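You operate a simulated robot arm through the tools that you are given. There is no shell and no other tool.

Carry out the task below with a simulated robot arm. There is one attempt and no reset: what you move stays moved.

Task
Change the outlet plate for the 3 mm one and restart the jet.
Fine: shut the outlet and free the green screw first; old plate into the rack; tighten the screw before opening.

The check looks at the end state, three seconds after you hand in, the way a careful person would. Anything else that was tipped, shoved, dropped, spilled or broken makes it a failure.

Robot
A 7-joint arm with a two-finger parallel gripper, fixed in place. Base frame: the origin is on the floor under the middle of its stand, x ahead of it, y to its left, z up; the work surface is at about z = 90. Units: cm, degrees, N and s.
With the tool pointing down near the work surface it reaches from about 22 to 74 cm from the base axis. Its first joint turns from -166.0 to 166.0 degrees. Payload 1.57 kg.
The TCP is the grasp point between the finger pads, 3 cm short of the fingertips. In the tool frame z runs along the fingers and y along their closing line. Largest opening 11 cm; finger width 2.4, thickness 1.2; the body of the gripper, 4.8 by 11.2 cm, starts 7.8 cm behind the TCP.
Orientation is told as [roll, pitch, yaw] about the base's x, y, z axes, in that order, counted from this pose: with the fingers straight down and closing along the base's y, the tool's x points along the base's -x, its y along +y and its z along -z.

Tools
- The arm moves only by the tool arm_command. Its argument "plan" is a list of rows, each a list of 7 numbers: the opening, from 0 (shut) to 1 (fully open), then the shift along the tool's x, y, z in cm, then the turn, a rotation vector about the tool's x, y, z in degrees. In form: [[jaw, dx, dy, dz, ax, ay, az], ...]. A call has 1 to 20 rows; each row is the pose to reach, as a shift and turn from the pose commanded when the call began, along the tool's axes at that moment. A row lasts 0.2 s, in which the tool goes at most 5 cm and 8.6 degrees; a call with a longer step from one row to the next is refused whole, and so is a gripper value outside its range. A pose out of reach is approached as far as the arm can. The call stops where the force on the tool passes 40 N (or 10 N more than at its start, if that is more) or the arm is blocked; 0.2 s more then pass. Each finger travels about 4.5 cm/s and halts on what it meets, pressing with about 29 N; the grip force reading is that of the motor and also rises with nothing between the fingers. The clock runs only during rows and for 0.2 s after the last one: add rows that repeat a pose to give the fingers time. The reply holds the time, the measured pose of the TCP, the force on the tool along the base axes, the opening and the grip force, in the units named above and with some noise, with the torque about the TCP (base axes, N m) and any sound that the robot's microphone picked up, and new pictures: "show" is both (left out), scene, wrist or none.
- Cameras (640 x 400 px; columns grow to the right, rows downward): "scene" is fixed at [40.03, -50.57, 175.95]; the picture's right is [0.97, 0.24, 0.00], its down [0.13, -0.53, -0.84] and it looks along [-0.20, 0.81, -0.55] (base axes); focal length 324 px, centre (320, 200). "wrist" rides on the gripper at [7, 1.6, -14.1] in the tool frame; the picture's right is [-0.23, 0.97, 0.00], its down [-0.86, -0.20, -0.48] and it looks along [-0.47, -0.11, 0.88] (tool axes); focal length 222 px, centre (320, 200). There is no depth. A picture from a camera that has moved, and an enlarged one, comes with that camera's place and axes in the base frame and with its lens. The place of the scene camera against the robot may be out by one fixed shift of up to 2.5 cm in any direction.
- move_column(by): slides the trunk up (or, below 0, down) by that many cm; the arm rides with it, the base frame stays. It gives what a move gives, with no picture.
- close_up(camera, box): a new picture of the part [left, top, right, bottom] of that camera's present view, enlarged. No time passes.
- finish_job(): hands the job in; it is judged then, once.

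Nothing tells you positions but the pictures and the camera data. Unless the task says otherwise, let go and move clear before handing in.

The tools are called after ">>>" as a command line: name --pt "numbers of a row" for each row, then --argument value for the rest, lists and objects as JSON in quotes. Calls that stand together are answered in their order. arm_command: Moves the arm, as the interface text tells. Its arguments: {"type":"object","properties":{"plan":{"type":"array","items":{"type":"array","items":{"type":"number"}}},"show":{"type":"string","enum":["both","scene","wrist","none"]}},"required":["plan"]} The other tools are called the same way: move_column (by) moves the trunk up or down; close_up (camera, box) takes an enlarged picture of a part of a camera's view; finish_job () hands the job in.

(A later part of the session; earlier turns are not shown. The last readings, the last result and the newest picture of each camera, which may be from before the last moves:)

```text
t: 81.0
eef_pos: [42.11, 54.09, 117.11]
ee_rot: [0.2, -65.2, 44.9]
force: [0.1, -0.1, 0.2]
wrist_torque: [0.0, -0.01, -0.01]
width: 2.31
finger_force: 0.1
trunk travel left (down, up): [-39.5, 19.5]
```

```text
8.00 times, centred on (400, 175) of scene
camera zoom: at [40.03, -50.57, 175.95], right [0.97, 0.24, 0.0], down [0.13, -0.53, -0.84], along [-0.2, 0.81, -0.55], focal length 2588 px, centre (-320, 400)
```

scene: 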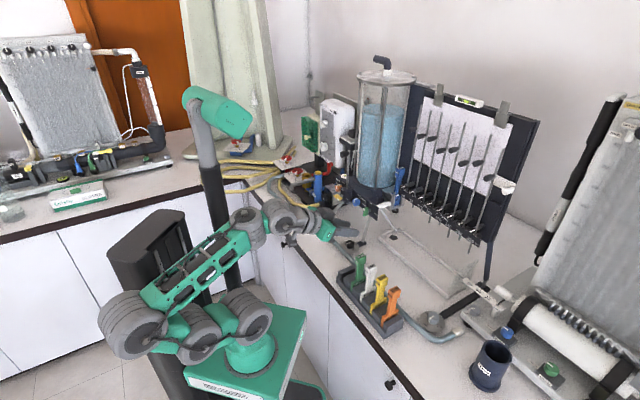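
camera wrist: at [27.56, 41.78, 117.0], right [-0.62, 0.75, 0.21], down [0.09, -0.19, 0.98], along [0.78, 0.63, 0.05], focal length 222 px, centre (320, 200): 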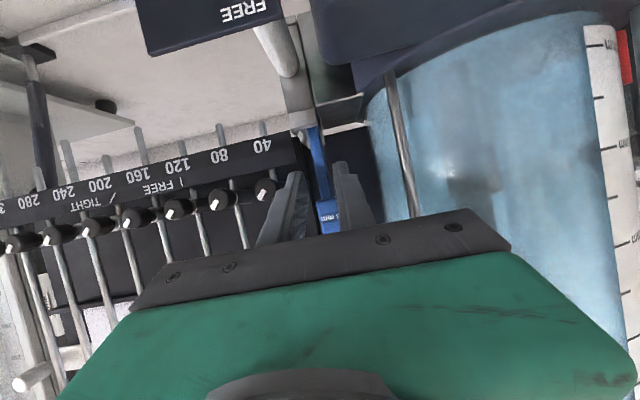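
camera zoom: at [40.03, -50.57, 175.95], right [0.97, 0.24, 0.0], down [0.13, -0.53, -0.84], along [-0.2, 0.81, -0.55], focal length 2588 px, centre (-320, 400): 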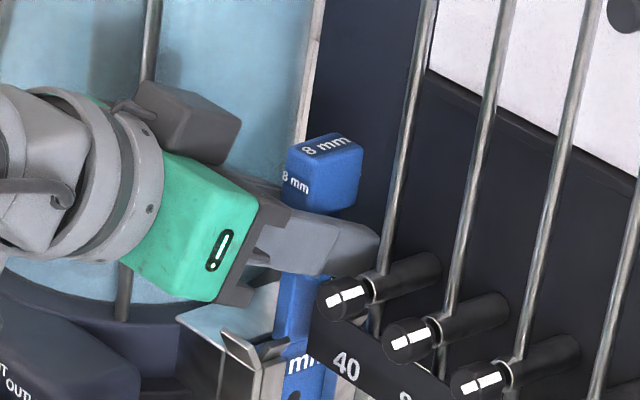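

The stem is centred and the head sits just above the fingers. I'll close on the stem.

>>> arm_command --pt "0.06 0 0 0 0 0 0" --pt "0.06 0 0 0 0 0 0" --pt "0.06 0 0 0 0 0 0" --pt "0.06 0 0 0 0 0 0" --show "none"

>>> close_up --camera "wrist" --box '[250, 80, 390, 220]'

>>> close_up --camera "scene" --box '[380, 150, 420, 200]'

```text
t: 82.0
eef_pos: [42.05, 54.0, 117.3]
ee_rot: [0.2, -65.2, 44.9]
force: [0.2, -0.4, 0.1]
wrist_torque: [0.04, 0.04, -0.02]
width: 1.93
finger_force: 29.3
trunk travel left (down, up): [-39.5, 19.5]
```

```text
2.86 times, centred on (320, 150) of wrist
camera zoom: at [29.81, 44.03, 116.86], right [-0.62, 0.75, 0.21], down [0.09, -0.19, 0.98], along [0.78, 0.63, 0.05], focal length 635 px, centre (320, 343)
```

zoom: 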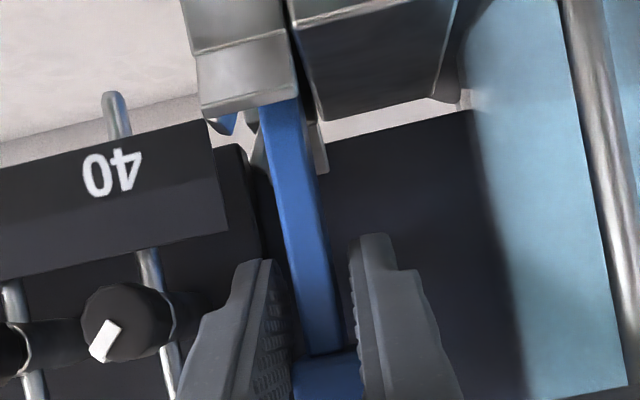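

```text
8.00 times, centred on (400, 175) of scene
camera zoom: at [40.03, -50.57, 175.95], right [0.97, 0.24, 0.0], down [0.13, -0.53, -0.84], along [-0.2, 0.81, -0.55], focal length 2588 px, centre (-320, 400)
```

zoom: 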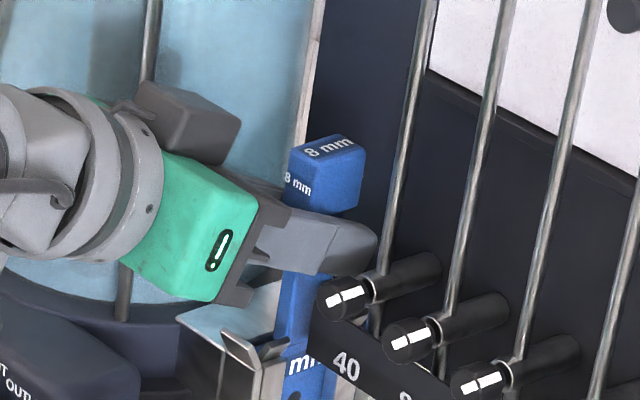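

The jaws closed on the bottom of the head (1.93 cm) rather than the stem. I'll reopen, back out a little, flatten the tilt to 75° and come in slightly lower so only the stem is gripped.

>>> arm_command --pt "0.21 0 0 0 0 0 0" --pt "0.21 0 0 0 0 0 0" --pt "0.21 0.64 0 -1.36 0 0 0" --pt "0.21 1.27 0 -2.72 0 0 0" --pt "0.21 1.77 0 -2.49 0 -5 0" --pt "0.21 1.77 0 -2.49 0 -10 0" --pt "0.21 1.77 0 -2.49 0 -10 0" --show "none"

>>> close_up --camera "wrist" --box '[250, 80, 390, 220]'

>>> close_up --camera "scene" --box '[330, 140, 430, 220]'

```text
t: 83.6
eef_pos: [39.89, 51.93, 116.7]
ee_rot: [0.3, -75.3, 44.7]
force: [-0.8, 1.6, 0.4]
wrist_torque: [-0.02, 0.0, -0.04]
width: 2.31
finger_force: 0.0
trunk travel left (down, up): [-39.5, 19.5]
```

```text
2.86 times, centred on (320, 150) of wrist
camera zoom: at [27.82, 42.11, 113.58], right [-0.65, 0.73, 0.22], down [-0.03, -0.32, 0.95], along [0.76, 0.61, 0.23], focal length 635 px, centre (320, 343)
```

zoom: 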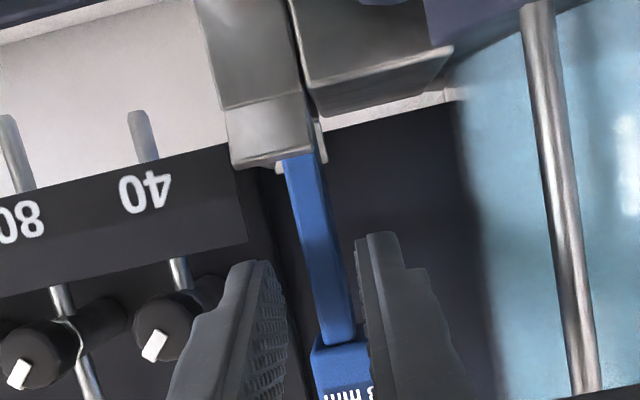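

```text
5.00 times, centred on (380, 180) of scene
camera zoom: at [40.03, -50.57, 175.95], right [0.97, 0.24, 0.0], down [0.13, -0.53, -0.84], along [-0.2, 0.81, -0.55], focal length 1617 px, centre (20, 300)
```

zoom: 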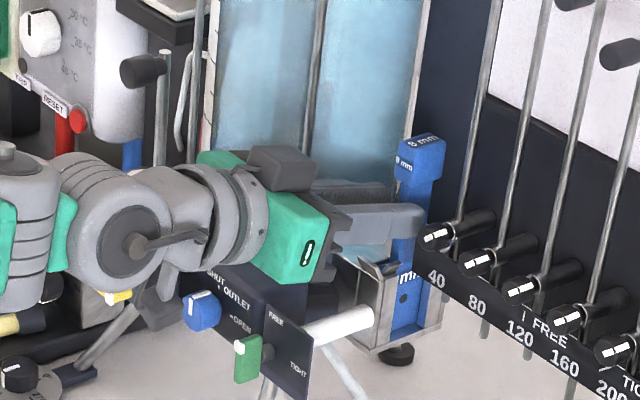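

Aligned again, with the head's lower edge clearly above the finger tops this time. I'll advance onto the stem.

>>> arm_command --pt "0.21 -0.3 0 1.3 0 0 0" --pt "0.21 -0.63 0 2.6 0 0 0" --pt "0.21 -0.63 0 2.6 0 0 0" --show "none"

>>> close_up --camera "wrist" --box '[250, 90, 390, 230]'

>>> arm_command --pt "0.06 0 0 0 0 0 0" --pt "0.06 0 0 0 0 0 0" --pt "0.06 0 0 0 0 0 0" --pt "0.06 0 0 0 0 0 0" --show "none"

>>> close_up --camera "scene" --box '[375, 145, 425, 205]'

```text
t: 84.4
eef_pos: [41.62, 53.93, 116.61]
ee_rot: [0.3, -75.2, 44.8]
force: [0.6, 0.2, -1.1]
wrist_torque: [0.02, 0.01, 0.01]
width: 2.31
finger_force: 0.0
trunk travel left (down, up): [-39.5, 19.5]
```

```text
2.86 times, centred on (320, 160) of wrist
camera zoom: at [29.73, 44.07, 113.6], right [-0.65, 0.73, 0.22], down [-0.03, -0.31, 0.95], along [0.76, 0.61, 0.23], focal length 635 px, centre (320, 314)
```

zoom: 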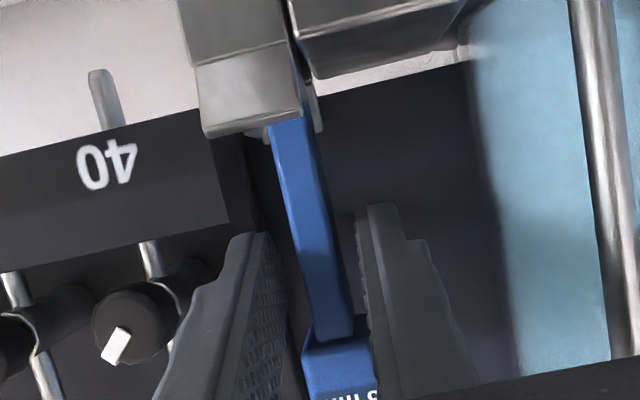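

```text
t: 85.4
eef_pos: [41.76, 53.85, 116.75]
ee_rot: [0.2, -75.1, 44.8]
force: [0.5, 1.3, 0.6]
wrist_torque: [0.03, 0.0, 0.06]
width: 0.92
finger_force: 27.4
trunk travel left (down, up): [-39.5, 19.5]
```

```text
6.67 times, centred on (400, 175) of scene
camera zoom: at [40.03, -50.57, 175.95], right [0.97, 0.24, 0.0], down [0.13, -0.53, -0.84], along [-0.2, 0.81, -0.55], focal length 2156 px, centre (-213, 367)
```

zoom: 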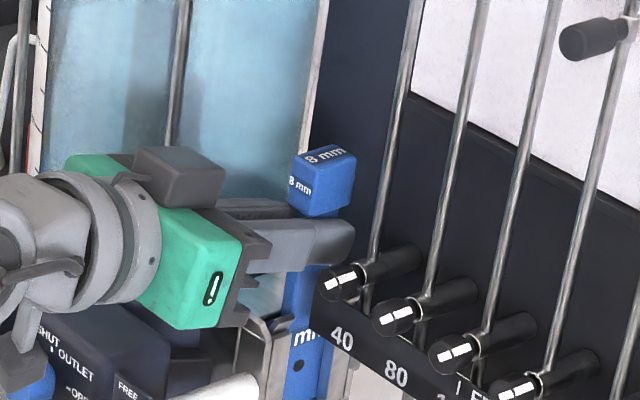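

The stem is gripped now (0.92 cm), nearly force-free. I'll lift with the trunk for a purely vertical stroke, in stages.

>>> move_column --by 3

>>> close_up --camera "scene" --box '[375, 140, 425, 205]'

```text
t: 86.1
eef_pos: [41.69, 53.99, 119.54]
ee_rot: [0.3, -75.1, 44.8]
force: [-0.3, -1.0, -2.0]
wrist_torque: [0.01, -0.01, -0.01]
width: 0.93
finger_force: 27.7
trunk travel left (down, up): [-42.5, 16.5]
```

```text
6.15 times, centred on (400, 172) of scene
camera zoom: at [40.03, -50.57, 175.95], right [0.97, 0.24, 0.0], down [0.13, -0.53, -0.84], along [-0.2, 0.81, -0.55], focal length 1990 px, centre (-172, 369)
```

zoom: 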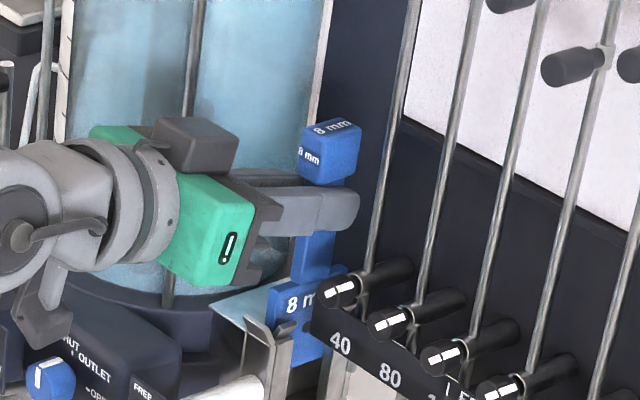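

Smooth. Continuing the lift, staying below the board's edge.

>>> move_column --by 3

>>> move_column --by 0.9

>>> close_up --camera "scene" --box '[375, 130, 425, 205]'

>>> close_up --camera "wrist" --box '[240, 0, 400, 200]'

```text
t: 86.9
eef_pos: [41.83, 53.87, 122.72]
ee_rot: [0.3, -75.2, 44.8]
force: [0.0, -0.3, -0.9]
wrist_torque: [-0.05, 0.02, -0.03]
width: 0.87
finger_force: 27.5
trunk travel left (down, up): [-45.5, 13.5]
```

```text
t: 87.5
eef_pos: [41.73, 53.87, 123.6]
ee_rot: [0.4, -75.2, 44.8]
force: [0.7, 0.1, -0.8]
wrist_torque: [0.0, 0.02, 0.01]
width: 0.93
finger_force: 27.3
trunk travel left (down, up): [-46.4, 12.6]
```

```text
5.33 times, centred on (400, 168) of scene
camera zoom: at [40.03, -50.57, 175.95], right [0.97, 0.24, 0.0], down [0.13, -0.53, -0.84], along [-0.2, 0.81, -0.55], focal length 1725 px, centre (-107, 373)
```

zoom: 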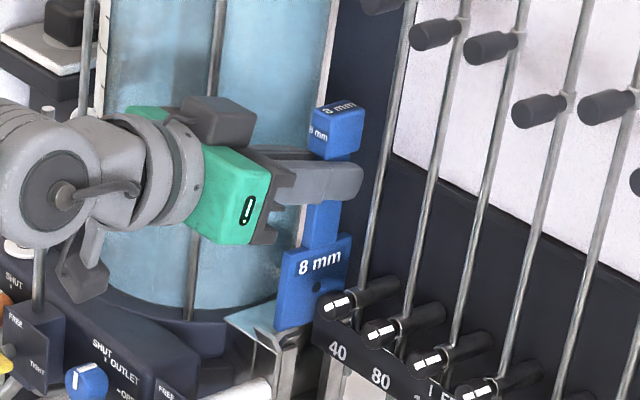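

```text
2.00 times, centred on (320, 100) of wrist
camera zoom: at [29.72, 44.07, 120.47], right [-0.65, 0.73, 0.22], down [-0.03, -0.31, 0.95], along [0.76, 0.61, 0.23], focal length 444 px, centre (320, 400)
```

zoom: 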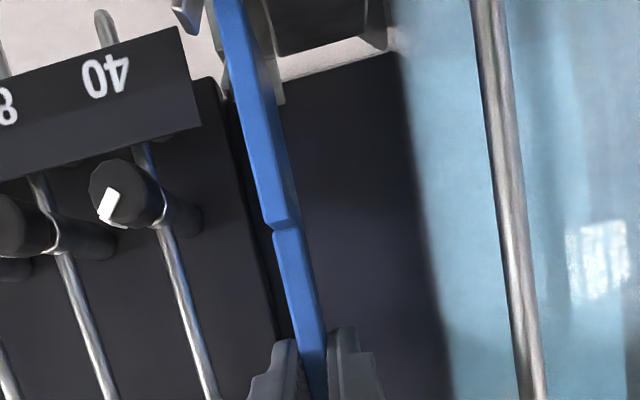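

Lifted 6.9 cm. I'll check whether the plate's lower edge has cleared the front post before pulling back.

>>> close_up --camera "scene" --box '[384, 170, 412, 205]'

>>> close_up --camera "wrist" --box '[270, 0, 330, 40]'

```text
11.43 times, centred on (398, 188) of scene
camera zoom: at [40.03, -50.57, 175.95], right [0.97, 0.24, 0.0], down [0.13, -0.53, -0.84], along [-0.2, 0.81, -0.55], focal length 3697 px, centre (-571, 343)
```

zoom: 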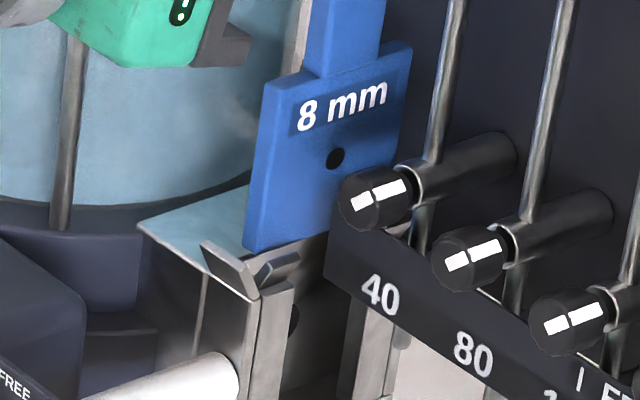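

```text
10.00 times, centred on (300, 20) of wrist
camera zoom: at [29.72, 44.07, 120.47], right [-0.65, 0.73, 0.22], down [-0.03, -0.31, 0.95], along [0.76, 0.61, 0.23], focal length 2221 px, centre (520, 2000)
```

zoom: 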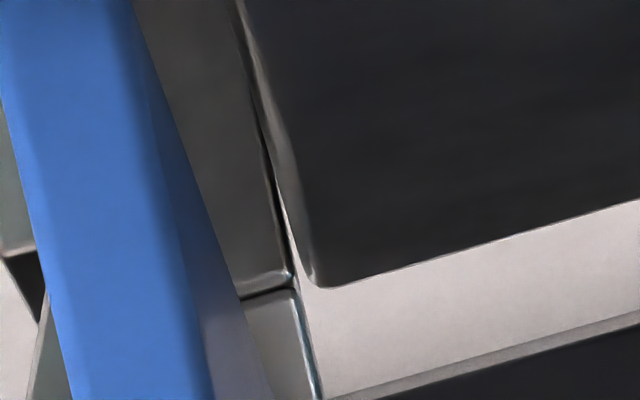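

The plate is above the front post and its lower corner sits between the flared ears. I'll draw it straight back toward the robot 3 cm, slowly.

>>> arm_command --pt "0.06 0.13 0 -0.48 0 0 0" --pt "0.06 0.26 0 -0.97 0 0 0" --pt "0.06 0.38 0 -1.45 0 0 0" --pt "0.06 0.51 0 -1.93 0 0 0" --pt "0.06 0.64 0 -2.42 0 0 0" --pt "0.06 0.77 0 -2.9 0 0 0" --show "none"

>>> close_up --camera "scene" --box '[370, 140, 420, 205]'

```text
t: 88.8
eef_pos: [39.65, 51.72, 123.55]
ee_rot: [0.3, -75.2, 44.8]
force: [4.8, 3.0, 4.9]
wrist_torque: [0.47, -0.62, -0.03]
width: 0.95
finger_force: 28.2
trunk travel left (down, up): [-46.4, 12.6]
```

```text
6.15 times, centred on (395, 172) of scene
camera zoom: at [40.03, -50.57, 175.95], right [0.97, 0.24, 0.0], down [0.13, -0.53, -0.84], along [-0.2, 0.81, -0.55], focal length 1990 px, centre (-142, 369)
```

zoom: 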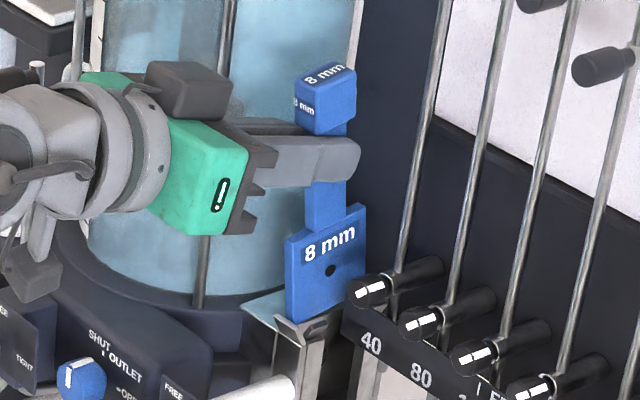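

The plate is brushing the ears. The fingertips are now clear of the board, so I'll raise the trunk a bit.

>>> move_column --by 1.5

>>> close_up --camera "scene" --box '[370, 130, 420, 205]'

```text
t: 89.5
eef_pos: [39.53, 51.65, 124.87]
ee_rot: [0.2, -75.1, 44.8]
force: [0.5, -0.3, -1.1]
wrist_torque: [-0.02, 0.0, 0.02]
width: 0.93
finger_force: 27.8
trunk travel left (down, up): [-47.9, 11.1]
```

```text
5.33 times, centred on (395, 168) of scene
camera zoom: at [40.03, -50.57, 175.95], right [0.97, 0.24, 0.0], down [0.13, -0.53, -0.84], along [-0.2, 0.81, -0.55], focal length 1725 px, centre (-80, 373)
```

zoom: 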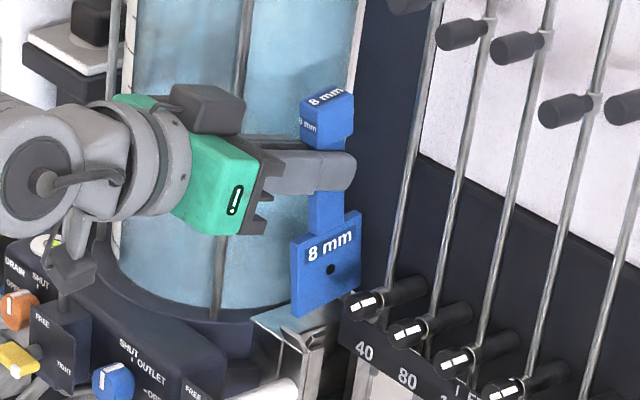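

Free again with zero force. I'll raise 3 cm more and check how the plate hangs in the grip.

>>> move_column --by 3

>>> arm_command --pt "0.06 0.4 0 -1.5 0 0 0" --pt "0.06 0.8 0 -3.0 0 0 0" --pt "0.06 1.2 0 -4.5 0 0 0" --pt "0.06 1.6 0 -6.0 0 0 0" --show "both"

>>> close_up --camera "scene" --box '[340, 120, 420, 210]'

>>> close_up --camera "wrist" --box '[230, 0, 410, 230]'

```text
t: 90.2
eef_pos: [39.54, 51.8, 128.0]
ee_rot: [0.3, -75.1, 44.8]
force: [0.9, 0.1, -1.4]
wrist_torque: [-0.01, 0.0, 0.01]
width: 0.93
finger_force: 27.8
trunk travel left (down, up): [-50.9, 8.1]
```

```text
t: 91.2
eef_pos: [35.13, 47.37, 128.09]
ee_rot: [0.4, -75.2, 44.8]
force: [0.4, -0.5, 0.1]
wrist_torque: [-0.02, 0.01, 0.0]
width: 0.95
finger_force: 27.7
trunk travel left (down, up): [-50.9, 8.1]
camera wrist: at [23.12, 37.56, 125.13], right [-0.65, 0.73, 0.22], down [-0.03, -0.31, 0.95], along [0.76, 0.61, 0.23], focal length 222 px, centre (320, 200)
```

scene: 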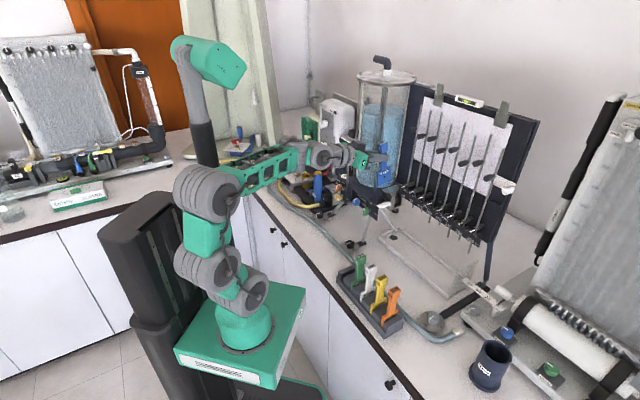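
wrist: 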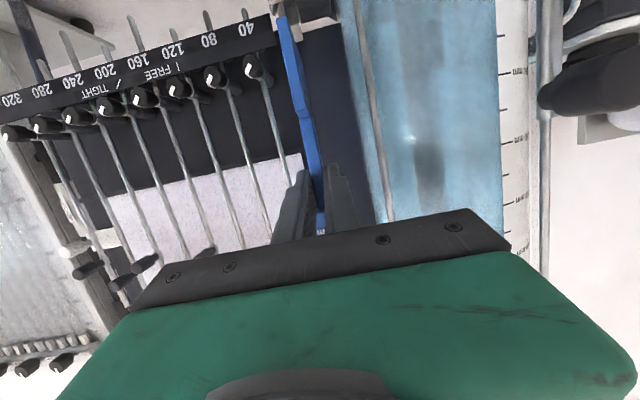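

```text
4.44 times, centred on (380, 165) of scene
camera zoom: at [40.03, -50.57, 175.95], right [0.97, 0.24, 0.0], down [0.13, -0.53, -0.84], along [-0.2, 0.81, -0.55], focal length 1438 px, centre (53, 356)
```

zoom: 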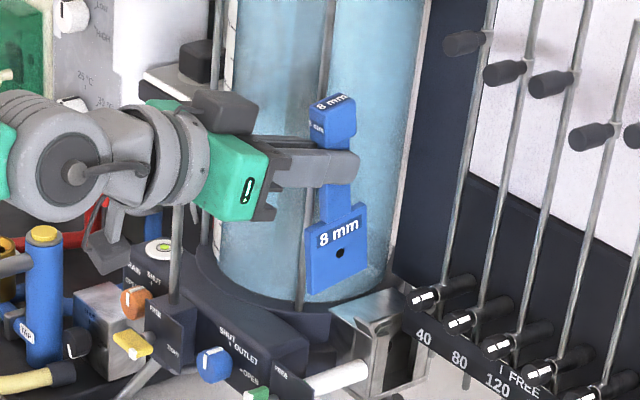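

```text
1.74 times, centred on (320, 115) of wrist
camera zoom: at [23.12, 37.56, 125.13], right [-0.65, 0.73, 0.22], down [-0.03, -0.31, 0.95], along [0.76, 0.61, 0.23], focal length 386 px, centre (320, 348)
```

zoom: 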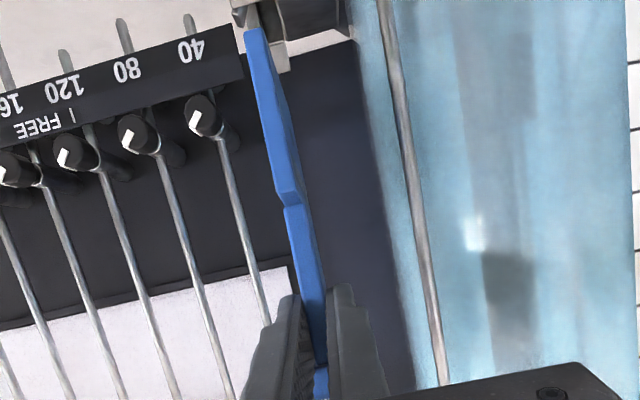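

The plate is out and hanging straight, with no change in the grip. I'll carry it level at this height over to the rack's empty slot.

>>> arm_command --pt "0.06 0.53 -1.17 -2.0 0 0 0" --pt "0.06 1.06 -2.34 -4.01 0 0 0" --pt "0.06 1.58 -3.5 -6.02 0 0 0" --pt "0.06 2.11 -4.67 -8.02 0 0 0" --pt "0.06 2.64 -5.84 -10.03 0 0 0" --pt "0.06 3.17 -7.0 -12.03 0 0 0" --pt "0.06 3.7 -8.18 -14.04 0 0 0" --pt "0.06 4.22 -9.34 -16.04 0 0 0" --pt "0.06 4.75 -10.5 -18.05 0 0 0" --pt "0.06 5.28 -11.68 -20.05 0 0 0" --pt "0.06 5.28 -11.68 -20.05 0 0 0" --show "both"

```text
t: 93.6
eef_pos: [28.81, 24.67, 128.16]
ee_rot: [0.3, -75.1, 44.8]
force: [-0.1, 0.6, -0.3]
wrist_torque: [0.0, -0.01, 0.0]
width: 0.89
finger_force: 27.5
trunk travel left (down, up): [-50.9, 8.1]
camera wrist: at [16.82, 14.75, 125.08], right [-0.65, 0.73, 0.22], down [-0.03, -0.31, 0.95], along [0.76, 0.61, 0.23], focal length 222 px, centre (320, 200)
```

scene: 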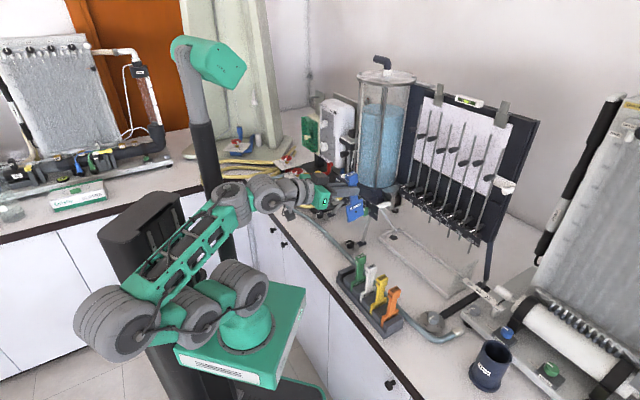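
wrist: 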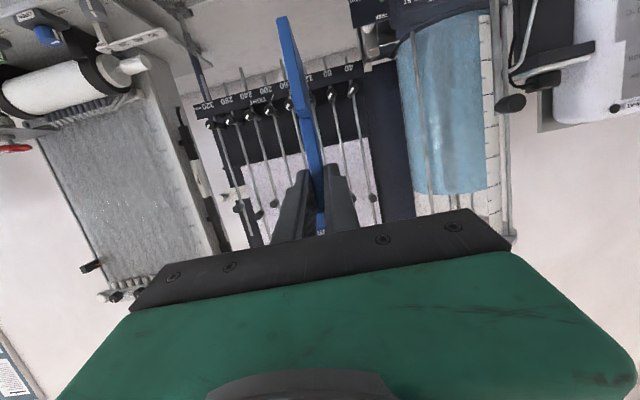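

Right above the slot and well within reach. I'll lower with the trunk to just above the rack and inspect the alignment.

>>> move_column --by -15

>>> close_up --camera "wrist" --box '[160, 0, 400, 220]'

>>> close_up --camera "scene" --box '[320, 190, 420, 310]'

```text
t: 95.4
eef_pos: [28.86, 24.57, 113.16]
ee_rot: [0.3, -75.2, 44.8]
force: [0.1, -0.2, -1.2]
wrist_torque: [-0.01, 0.02, 0.03]
width: 0.92
finger_force: 27.7
trunk travel left (down, up): [-35.9, 23.1]
```

```text
1.82 times, centred on (280, 110) of wrist
camera zoom: at [16.83, 14.79, 110.1], right [-0.65, 0.73, 0.22], down [-0.03, -0.31, 0.95], along [0.76, 0.61, 0.23], focal length 404 px, centre (393, 364)
```

zoom: 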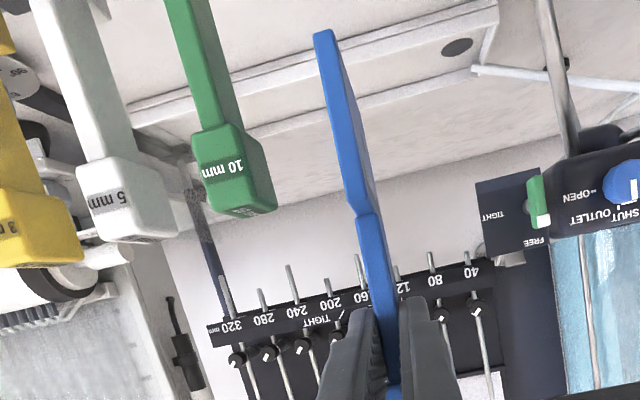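

```text
3.33 times, centred on (370, 250) of scene
camera zoom: at [40.03, -50.57, 175.95], right [0.97, 0.24, 0.0], down [0.13, -0.53, -0.84], along [-0.2, 0.81, -0.55], focal length 1078 px, centre (153, 33)
```

zoom: 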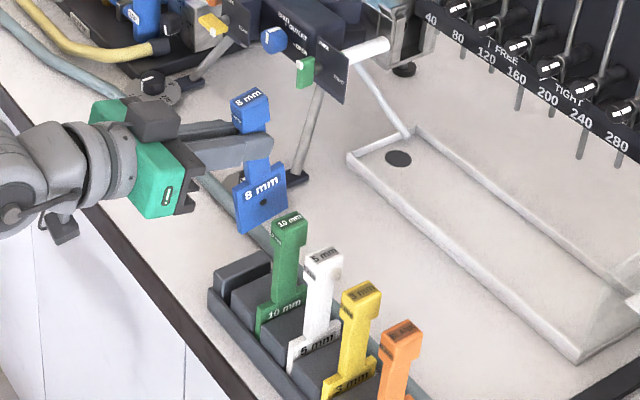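

Alignment looks right: the slot should be at b ≈ 3.05–3.09 and I'm at about 3.0. I'll lower to just above the block tops and compare with the neighbouring plates in the scene view.

>>> move_column --by -4.5

>>> close_up --camera "scene" --box '[325, 215, 405, 315]'

>>> close_up --camera "scene" --box '[330, 240, 370, 290]'

>>> close_up --camera "wrist" --box '[160, 0, 400, 150]'

```text
t: 96.2
eef_pos: [28.85, 24.58, 108.69]
ee_rot: [0.3, -75.2, 44.8]
force: [-1.0, 0.3, -1.1]
wrist_torque: [0.01, 0.01, -0.02]
width: 0.9
finger_force: 28.1
trunk travel left (down, up): [-31.4, 27.6]
```

```text
4.00 times, centred on (365, 265) of scene
camera zoom: at [40.03, -50.57, 175.95], right [0.97, 0.24, 0.0], down [0.13, -0.53, -0.84], along [-0.2, 0.81, -0.55], focal length 1294 px, centre (140, -60)
```

zoom: 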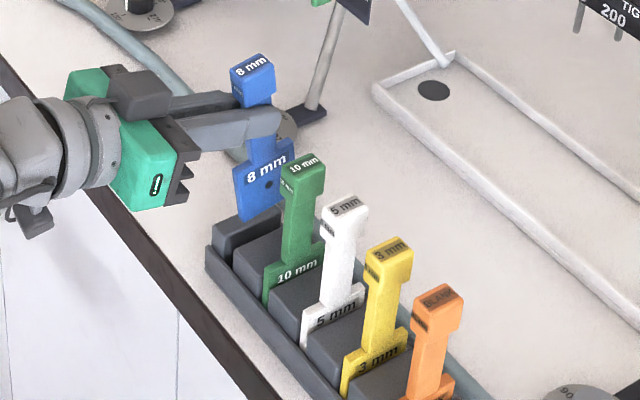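

```text
8.00 times, centred on (350, 265) of scene
camera zoom: at [40.03, -50.57, 175.95], right [0.97, 0.24, 0.0], down [0.13, -0.53, -0.84], along [-0.2, 0.81, -0.55], focal length 2588 px, centre (80, -320)
```

zoom: 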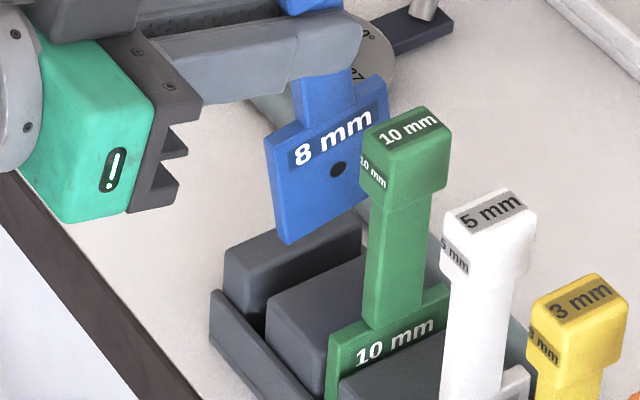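

```text
2.67 times, centred on (280, 75) of wrist
camera zoom: at [16.83, 14.79, 105.6], right [-0.65, 0.73, 0.22], down [-0.03, -0.31, 0.95], along [0.76, 0.61, 0.23], focal length 592 px, centre (427, 533)
```

zoom: 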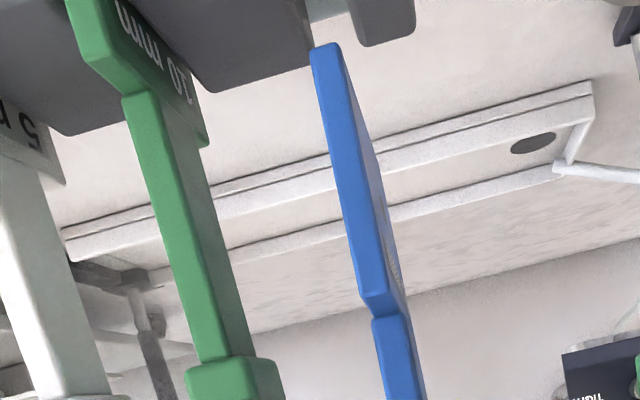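

The wrist view shows the held plate just above the gap. I'll zoom further to judge the sideways offset between the plate's lower edge and the slot.

>>> close_up --camera "scene" --box '[334, 258, 366, 284]'

>>> close_up --camera "wrist" --box '[240, 0, 320, 50]'

```text
15.38 times, centred on (350, 271) of scene
camera zoom: at [40.03, -50.57, 175.95], right [0.97, 0.24, 0.0], down [0.13, -0.53, -0.84], along [-0.2, 0.81, -0.55], focal length 4976 px, centre (-142, -892)
```

zoom: 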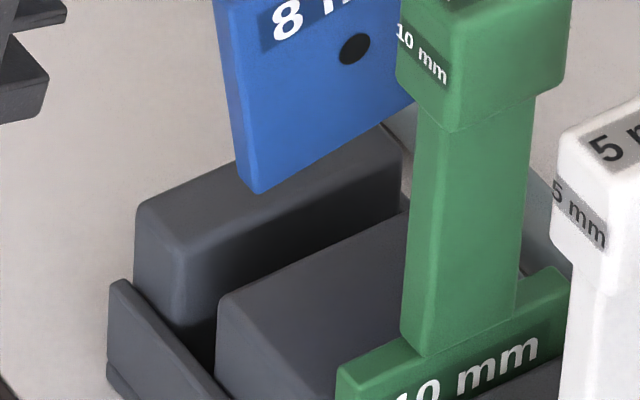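

```text
8.00 times, centred on (280, 25) of wrist
camera zoom: at [16.83, 14.79, 105.6], right [-0.65, 0.73, 0.22], down [-0.03, -0.31, 0.95], along [0.76, 0.61, 0.23], focal length 1777 px, centre (640, 1600)
```

zoom: 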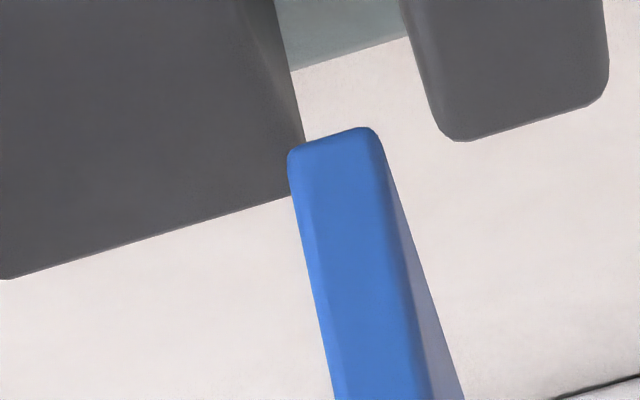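

The close-ups show the plate has pivoted a few degrees in the grip, with its back edge slightly raised, from brushing the ears. I'll measure that tilt properly before inserting.

>>> close_up --camera "scene" --box '[336, 226, 372, 276]'

>>> close_up --camera "scene" --box '[350, 255, 390, 305]'

```text
8.00 times, centred on (354, 251) of scene
camera zoom: at [40.03, -50.57, 175.95], right [0.97, 0.24, 0.0], down [0.13, -0.53, -0.84], along [-0.2, 0.81, -0.55], focal length 2588 px, centre (48, -208)
```

zoom: 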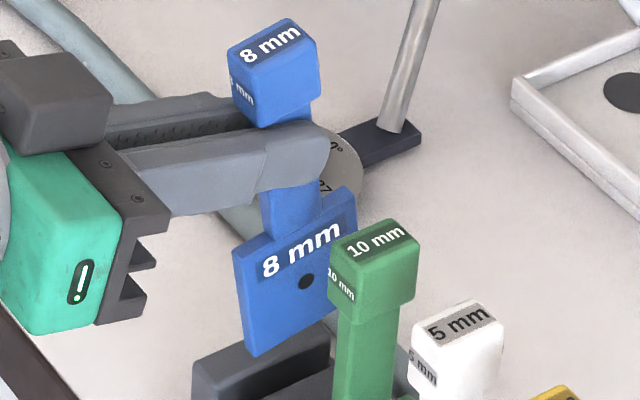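

```text
8.00 times, centred on (370, 280) of scene
camera zoom: at [40.03, -50.57, 175.95], right [0.97, 0.24, 0.0], down [0.13, -0.53, -0.84], along [-0.2, 0.81, -0.55], focal length 2588 px, centre (-80, -440)
```

zoom: 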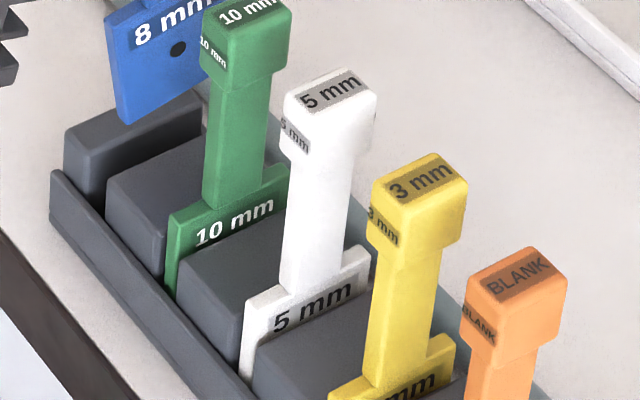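

Wrist geometry and edge slopes agree on roughly 5° of in-plane tilt, and the sideways alignment is within 0.1 cm. I'll rotate the tool to bring the plate vertical and look again.

>>> arm_command --pt "0.06 0 -0.05 -0.1 0 2.5 0" --pt "0.06 0.03 -0.05 -0.1 0 5.5 0" --pt "0.06 0.03 -0.05 -0.1 0 5.5 0" --show "none"

>>> close_up --camera "scene" --box '[336, 226, 372, 276]'

>>> close_up --camera "scene" --box '[334, 258, 366, 284]'

>>> close_up --camera "wrist" --box '[240, 0, 320, 50]'

```text
t: 97.0
eef_pos: [28.9, 24.52, 108.51]
ee_rot: [0.1, -69.5, 45.0]
force: [0.7, 0.2, -1.0]
wrist_torque: [-0.01, 0.0, -0.01]
width: 0.91
finger_force: 27.7
trunk travel left (down, up): [-31.4, 27.6]
```

```text
8.00 times, centred on (354, 251) of scene
camera zoom: at [40.03, -50.57, 175.95], right [0.97, 0.24, 0.0], down [0.13, -0.53, -0.84], along [-0.2, 0.81, -0.55], focal length 2588 px, centre (48, -208)
```

zoom: 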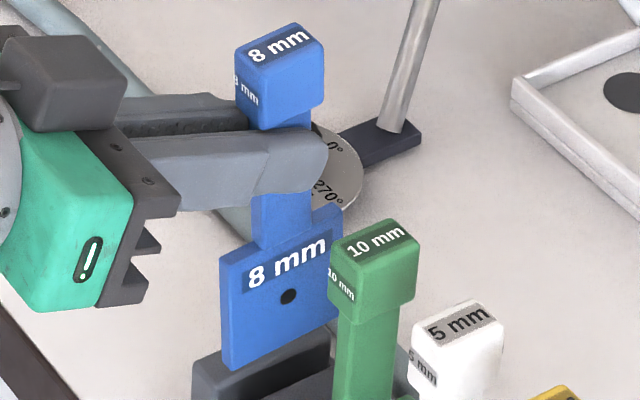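

```text
15.38 times, centred on (350, 271) of scene
camera zoom: at [40.03, -50.57, 175.95], right [0.97, 0.24, 0.0], down [0.13, -0.53, -0.84], along [-0.2, 0.81, -0.55], focal length 4976 px, centre (-142, -892)
```

zoom: 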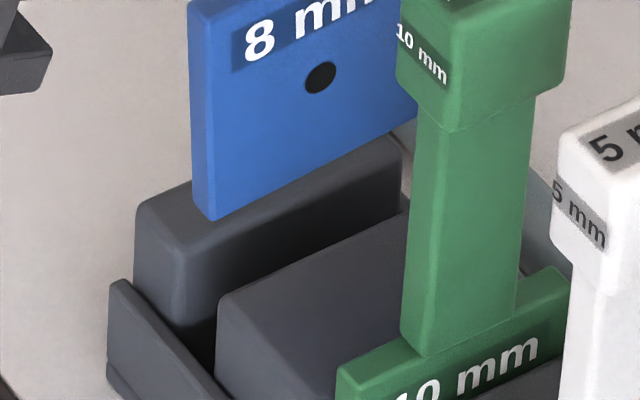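

```text
8.00 times, centred on (280, 25) of wrist
camera zoom: at [16.66, 14.52, 107.04], right [-0.63, 0.74, 0.21], down [0.04, -0.25, 0.97], along [0.77, 0.62, 0.13], focal length 1777 px, centre (640, 1600)
```

zoom: 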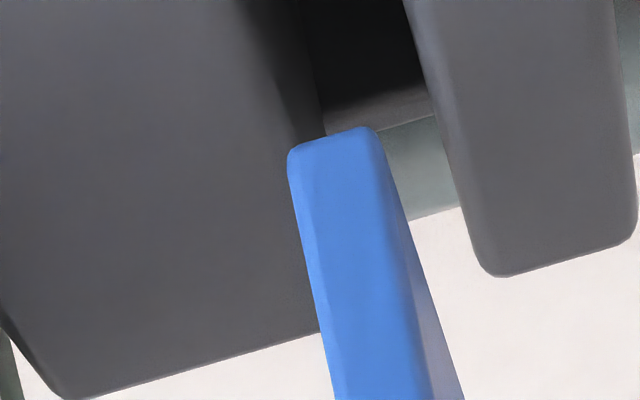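

I'd like a cleaner tilt measurement. I'll zoom tightly on the head and on the plate body.

>>> close_up --camera "scene" --box '[340, 226, 360, 246]'

>>> close_up --camera "scene" --box '[338, 248, 362, 274]'

>>> close_up --camera "scene" --box '[352, 252, 372, 272]'

```text
16.00 times, centred on (350, 236) of scene
camera zoom: at [40.03, -50.57, 175.95], right [0.97, 0.24, 0.0], down [0.13, -0.53, -0.84], along [-0.2, 0.81, -0.55], focal length 5175 px, centre (-160, -376)
```

zoom: 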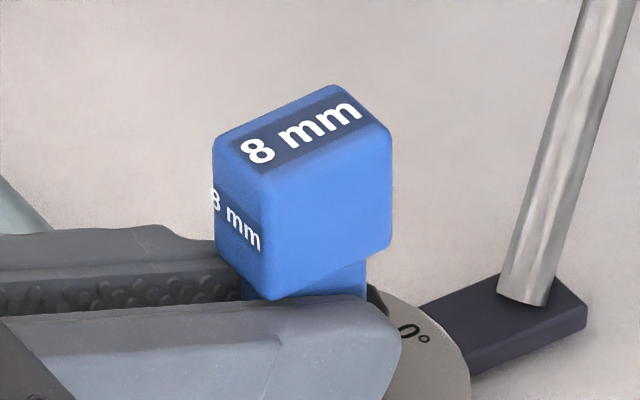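

```text
15.38 times, centred on (350, 261) of scene
camera zoom: at [40.03, -50.57, 175.95], right [0.97, 0.24, 0.0], down [0.13, -0.53, -0.84], along [-0.2, 0.81, -0.55], focal length 4976 px, centre (-142, -738)
```

zoom: 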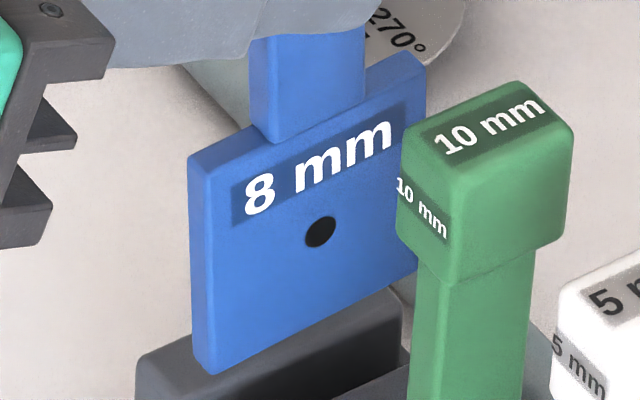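

```text
16.00 times, centred on (362, 262) of scene
camera zoom: at [40.03, -50.57, 175.95], right [0.97, 0.24, 0.0], down [0.13, -0.53, -0.84], along [-0.2, 0.81, -0.55], focal length 5175 px, centre (-352, -792)
```

zoom: 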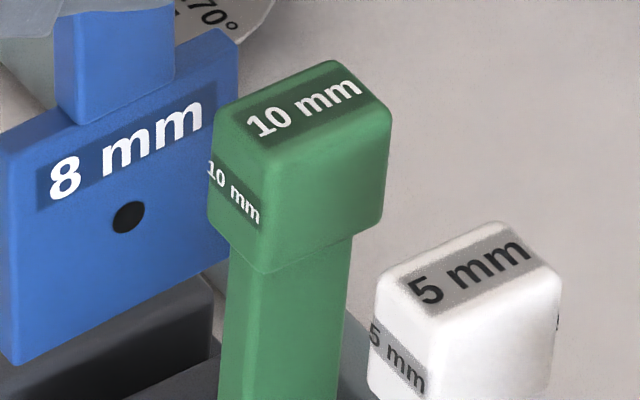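

Comparing with the seated plates' edges, about 3° of tilt remains. I'll rotate that out.

>>> arm_command --pt "0.06 0.0 0 0 0 1.6 0" --pt "0.06 0.0 0 0 0 3.2 0" --pt "0.06 0.0 0 0 0 3.2 0" --show "none"

>>> close_up --camera "scene" --box '[338, 248, 362, 274]'

>>> close_up --camera "wrist" --box '[240, 0, 340, 60]'

>>> close_up --camera "scene" --box '[334, 260, 366, 286]'

```text
t: 97.8
eef_pos: [28.87, 24.59, 108.68]
ee_rot: [0.1, -66.4, 45.0]
force: [-0.3, 0.4, -0.8]
wrist_torque: [0.01, -0.03, 0.02]
width: 0.93
finger_force: 27.5
trunk travel left (down, up): [-31.4, 27.6]
```

```text
15.38 times, centred on (350, 261) of scene
camera zoom: at [40.03, -50.57, 175.95], right [0.97, 0.24, 0.0], down [0.13, -0.53, -0.84], along [-0.2, 0.81, -0.55], focal length 4976 px, centre (-142, -738)
```

zoom: 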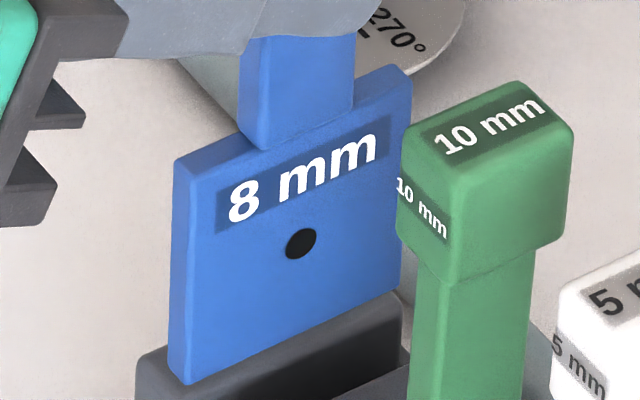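

```text
6.40 times, centred on (290, 30) of wrist
camera zoom: at [16.61, 14.47, 107.93], right [-0.63, 0.75, 0.21], down [0.07, -0.21, 0.97], along [0.78, 0.63, 0.08], focal length 1422 px, centre (512, 1288)
```

zoom: 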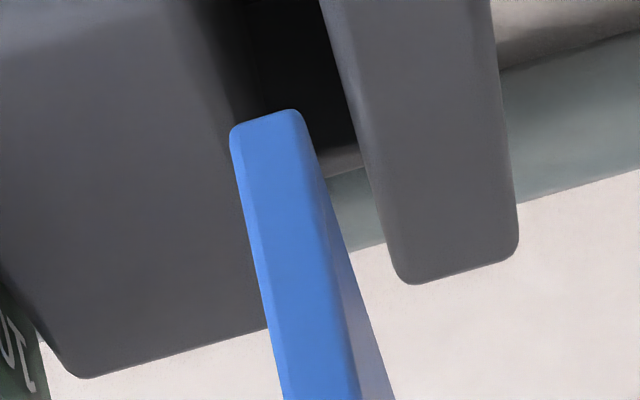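

```text
15.38 times, centred on (350, 273) of scene
camera zoom: at [40.03, -50.57, 175.95], right [0.97, 0.24, 0.0], down [0.13, -0.53, -0.84], along [-0.2, 0.81, -0.55], focal length 4976 px, centre (-142, -923)
```

zoom: 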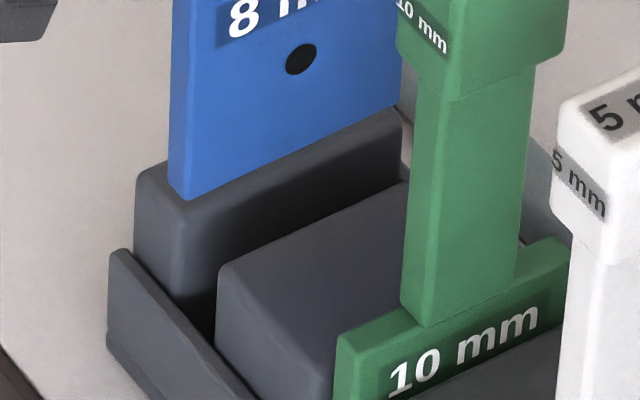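

The plate is now vertical to within about a degree and lines up with the gap. I'll lower it with the trunk in small steps, watching the forces.

>>> move_column --by -1.3

>>> close_up --camera "scene" --box '[334, 258, 366, 286]'

>>> close_up --camera "wrist" --box '[240, 0, 340, 60]'

```text
t: 98.5
eef_pos: [28.78, 24.57, 107.34]
ee_rot: [0.2, -66.5, 44.9]
force: [-0.2, 0.0, -0.9]
wrist_torque: [-0.01, 0.02, -0.02]
width: 0.91
finger_force: 27.8
trunk travel left (down, up): [-30.1, 28.9]
```

```text
14.29 times, centred on (350, 272) of scene
camera zoom: at [40.03, -50.57, 175.95], right [0.97, 0.24, 0.0], down [0.13, -0.53, -0.84], along [-0.2, 0.81, -0.55], focal length 4621 px, centre (-109, -829)
```

zoom: 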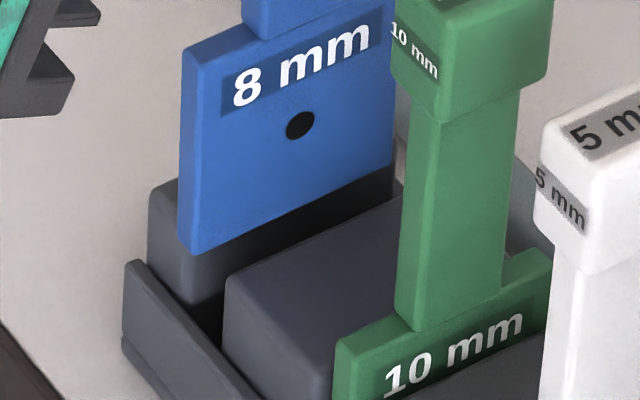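

```text
6.40 times, centred on (290, 30) of wrist
camera zoom: at [16.61, 14.46, 106.63], right [-0.63, 0.75, 0.21], down [0.07, -0.21, 0.97], along [0.78, 0.63, 0.08], focal length 1422 px, centre (512, 1288)
```

zoom: 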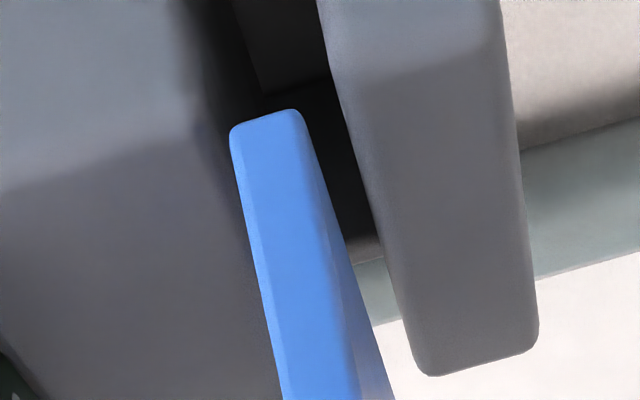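

Cross-checking both views, the plate's front edge sits about 1.1 cm too far toward the robot relative to its neighbours. I'll shift it forward by that before inserting.

>>> arm_command --pt "0.06 -0.22 0.03 0.5 0 0 0" --pt "0.06 -0.44 0.05 1.01 0 0 0" --pt "0.06 -0.44 0.05 1.01 0 0 0" --show "none"

>>> close_up --camera "scene" --box '[334, 258, 366, 286]'

>>> close_up --camera "wrist" --box '[240, 0, 340, 60]'

>>> close_up --camera "scene" --box '[330, 225, 390, 305]'

```text
t: 99.3
eef_pos: [29.53, 25.35, 107.23]
ee_rot: [0.2, -66.5, 44.9]
force: [-0.5, 0.9, -0.6]
wrist_torque: [0.0, 0.02, 0.0]
width: 0.91
finger_force: 28.1
trunk travel left (down, up): [-30.1, 28.9]
```

```text
14.29 times, centred on (350, 272) of scene
camera zoom: at [40.03, -50.57, 175.95], right [0.97, 0.24, 0.0], down [0.13, -0.53, -0.84], along [-0.2, 0.81, -0.55], focal length 4621 px, centre (-109, -829)
```

zoom: 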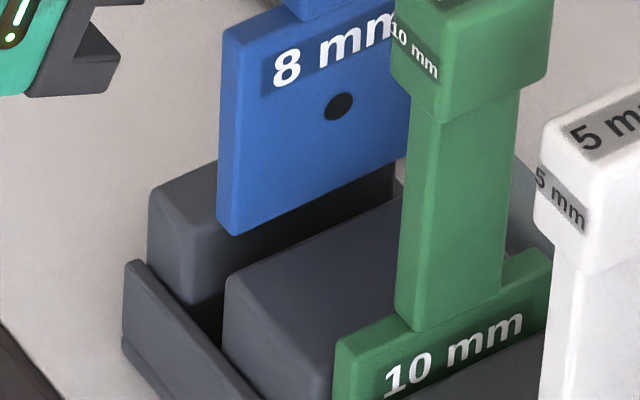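

```text
6.40 times, centred on (290, 30) of wrist
camera zoom: at [17.36, 15.31, 106.59], right [-0.63, 0.75, 0.21], down [0.07, -0.21, 0.97], along [0.78, 0.63, 0.08], focal length 1422 px, centre (512, 1288)
```

zoom: 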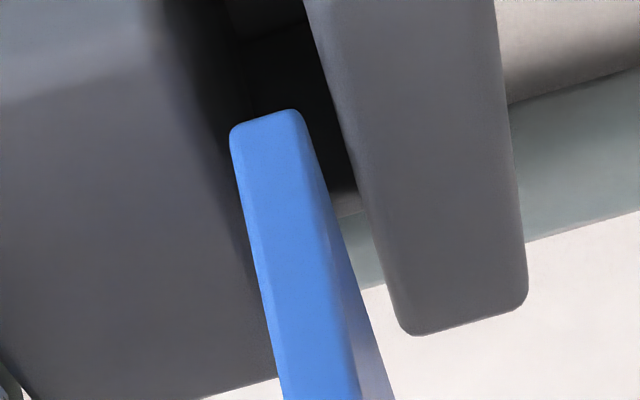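

```text
5.00 times, centred on (360, 265) of scene
camera zoom: at [40.03, -50.57, 175.95], right [0.97, 0.24, 0.0], down [0.13, -0.53, -0.84], along [-0.2, 0.81, -0.55], focal length 1617 px, centre (120, -125)
```

zoom: 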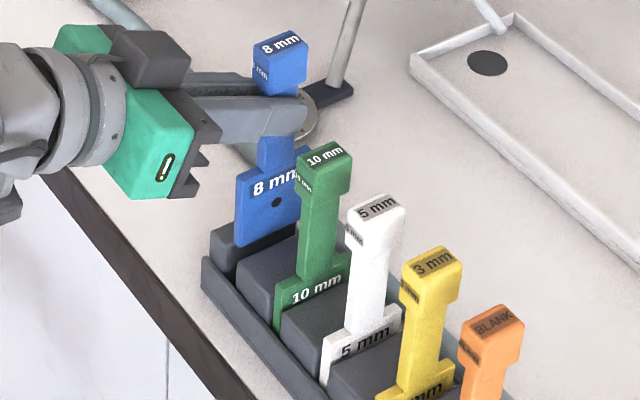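

Now it matches its neighbours: in line with the 10 mm plate, centred on the gap to within 0.05 cm, and about 5.8 cm above its seat. I'll lower it in steps.

>>> move_column --by -1.4

>>> close_up --camera "scene" --box '[334, 258, 366, 286]'

>>> close_up --camera "wrist" --box '[240, 0, 340, 60]'

```text
t: 99.9
eef_pos: [29.49, 25.36, 105.95]
ee_rot: [0.2, -66.5, 44.9]
force: [0.8, -0.2, -0.4]
wrist_torque: [0.0, 0.0, -0.04]
width: 0.91
finger_force: 27.5
trunk travel left (down, up): [-28.7, 30.3]
```

```text
14.29 times, centred on (350, 272) of scene
camera zoom: at [40.03, -50.57, 175.95], right [0.97, 0.24, 0.0], down [0.13, -0.53, -0.84], along [-0.2, 0.81, -0.55], focal length 4621 px, centre (-109, -829)
```

zoom: 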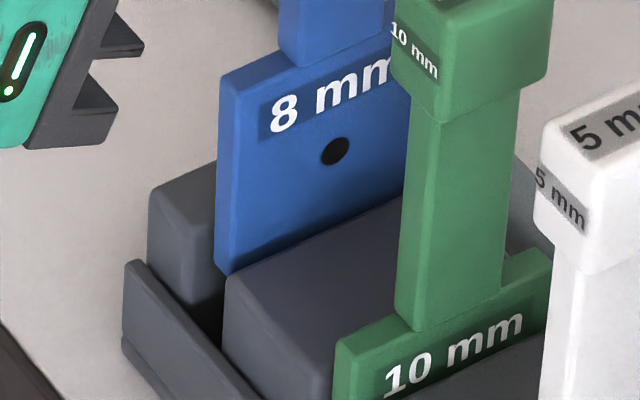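

```text
6.40 times, centred on (290, 30) of wrist
camera zoom: at [17.36, 15.29, 105.19], right [-0.63, 0.75, 0.21], down [0.07, -0.21, 0.97], along [0.78, 0.63, 0.08], focal length 1422 px, centre (512, 1288)
```

zoom: 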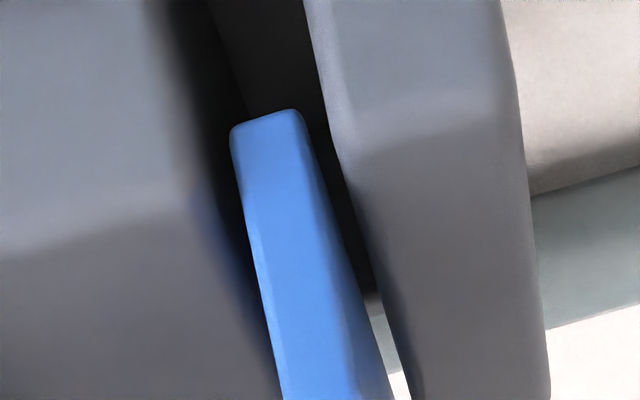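

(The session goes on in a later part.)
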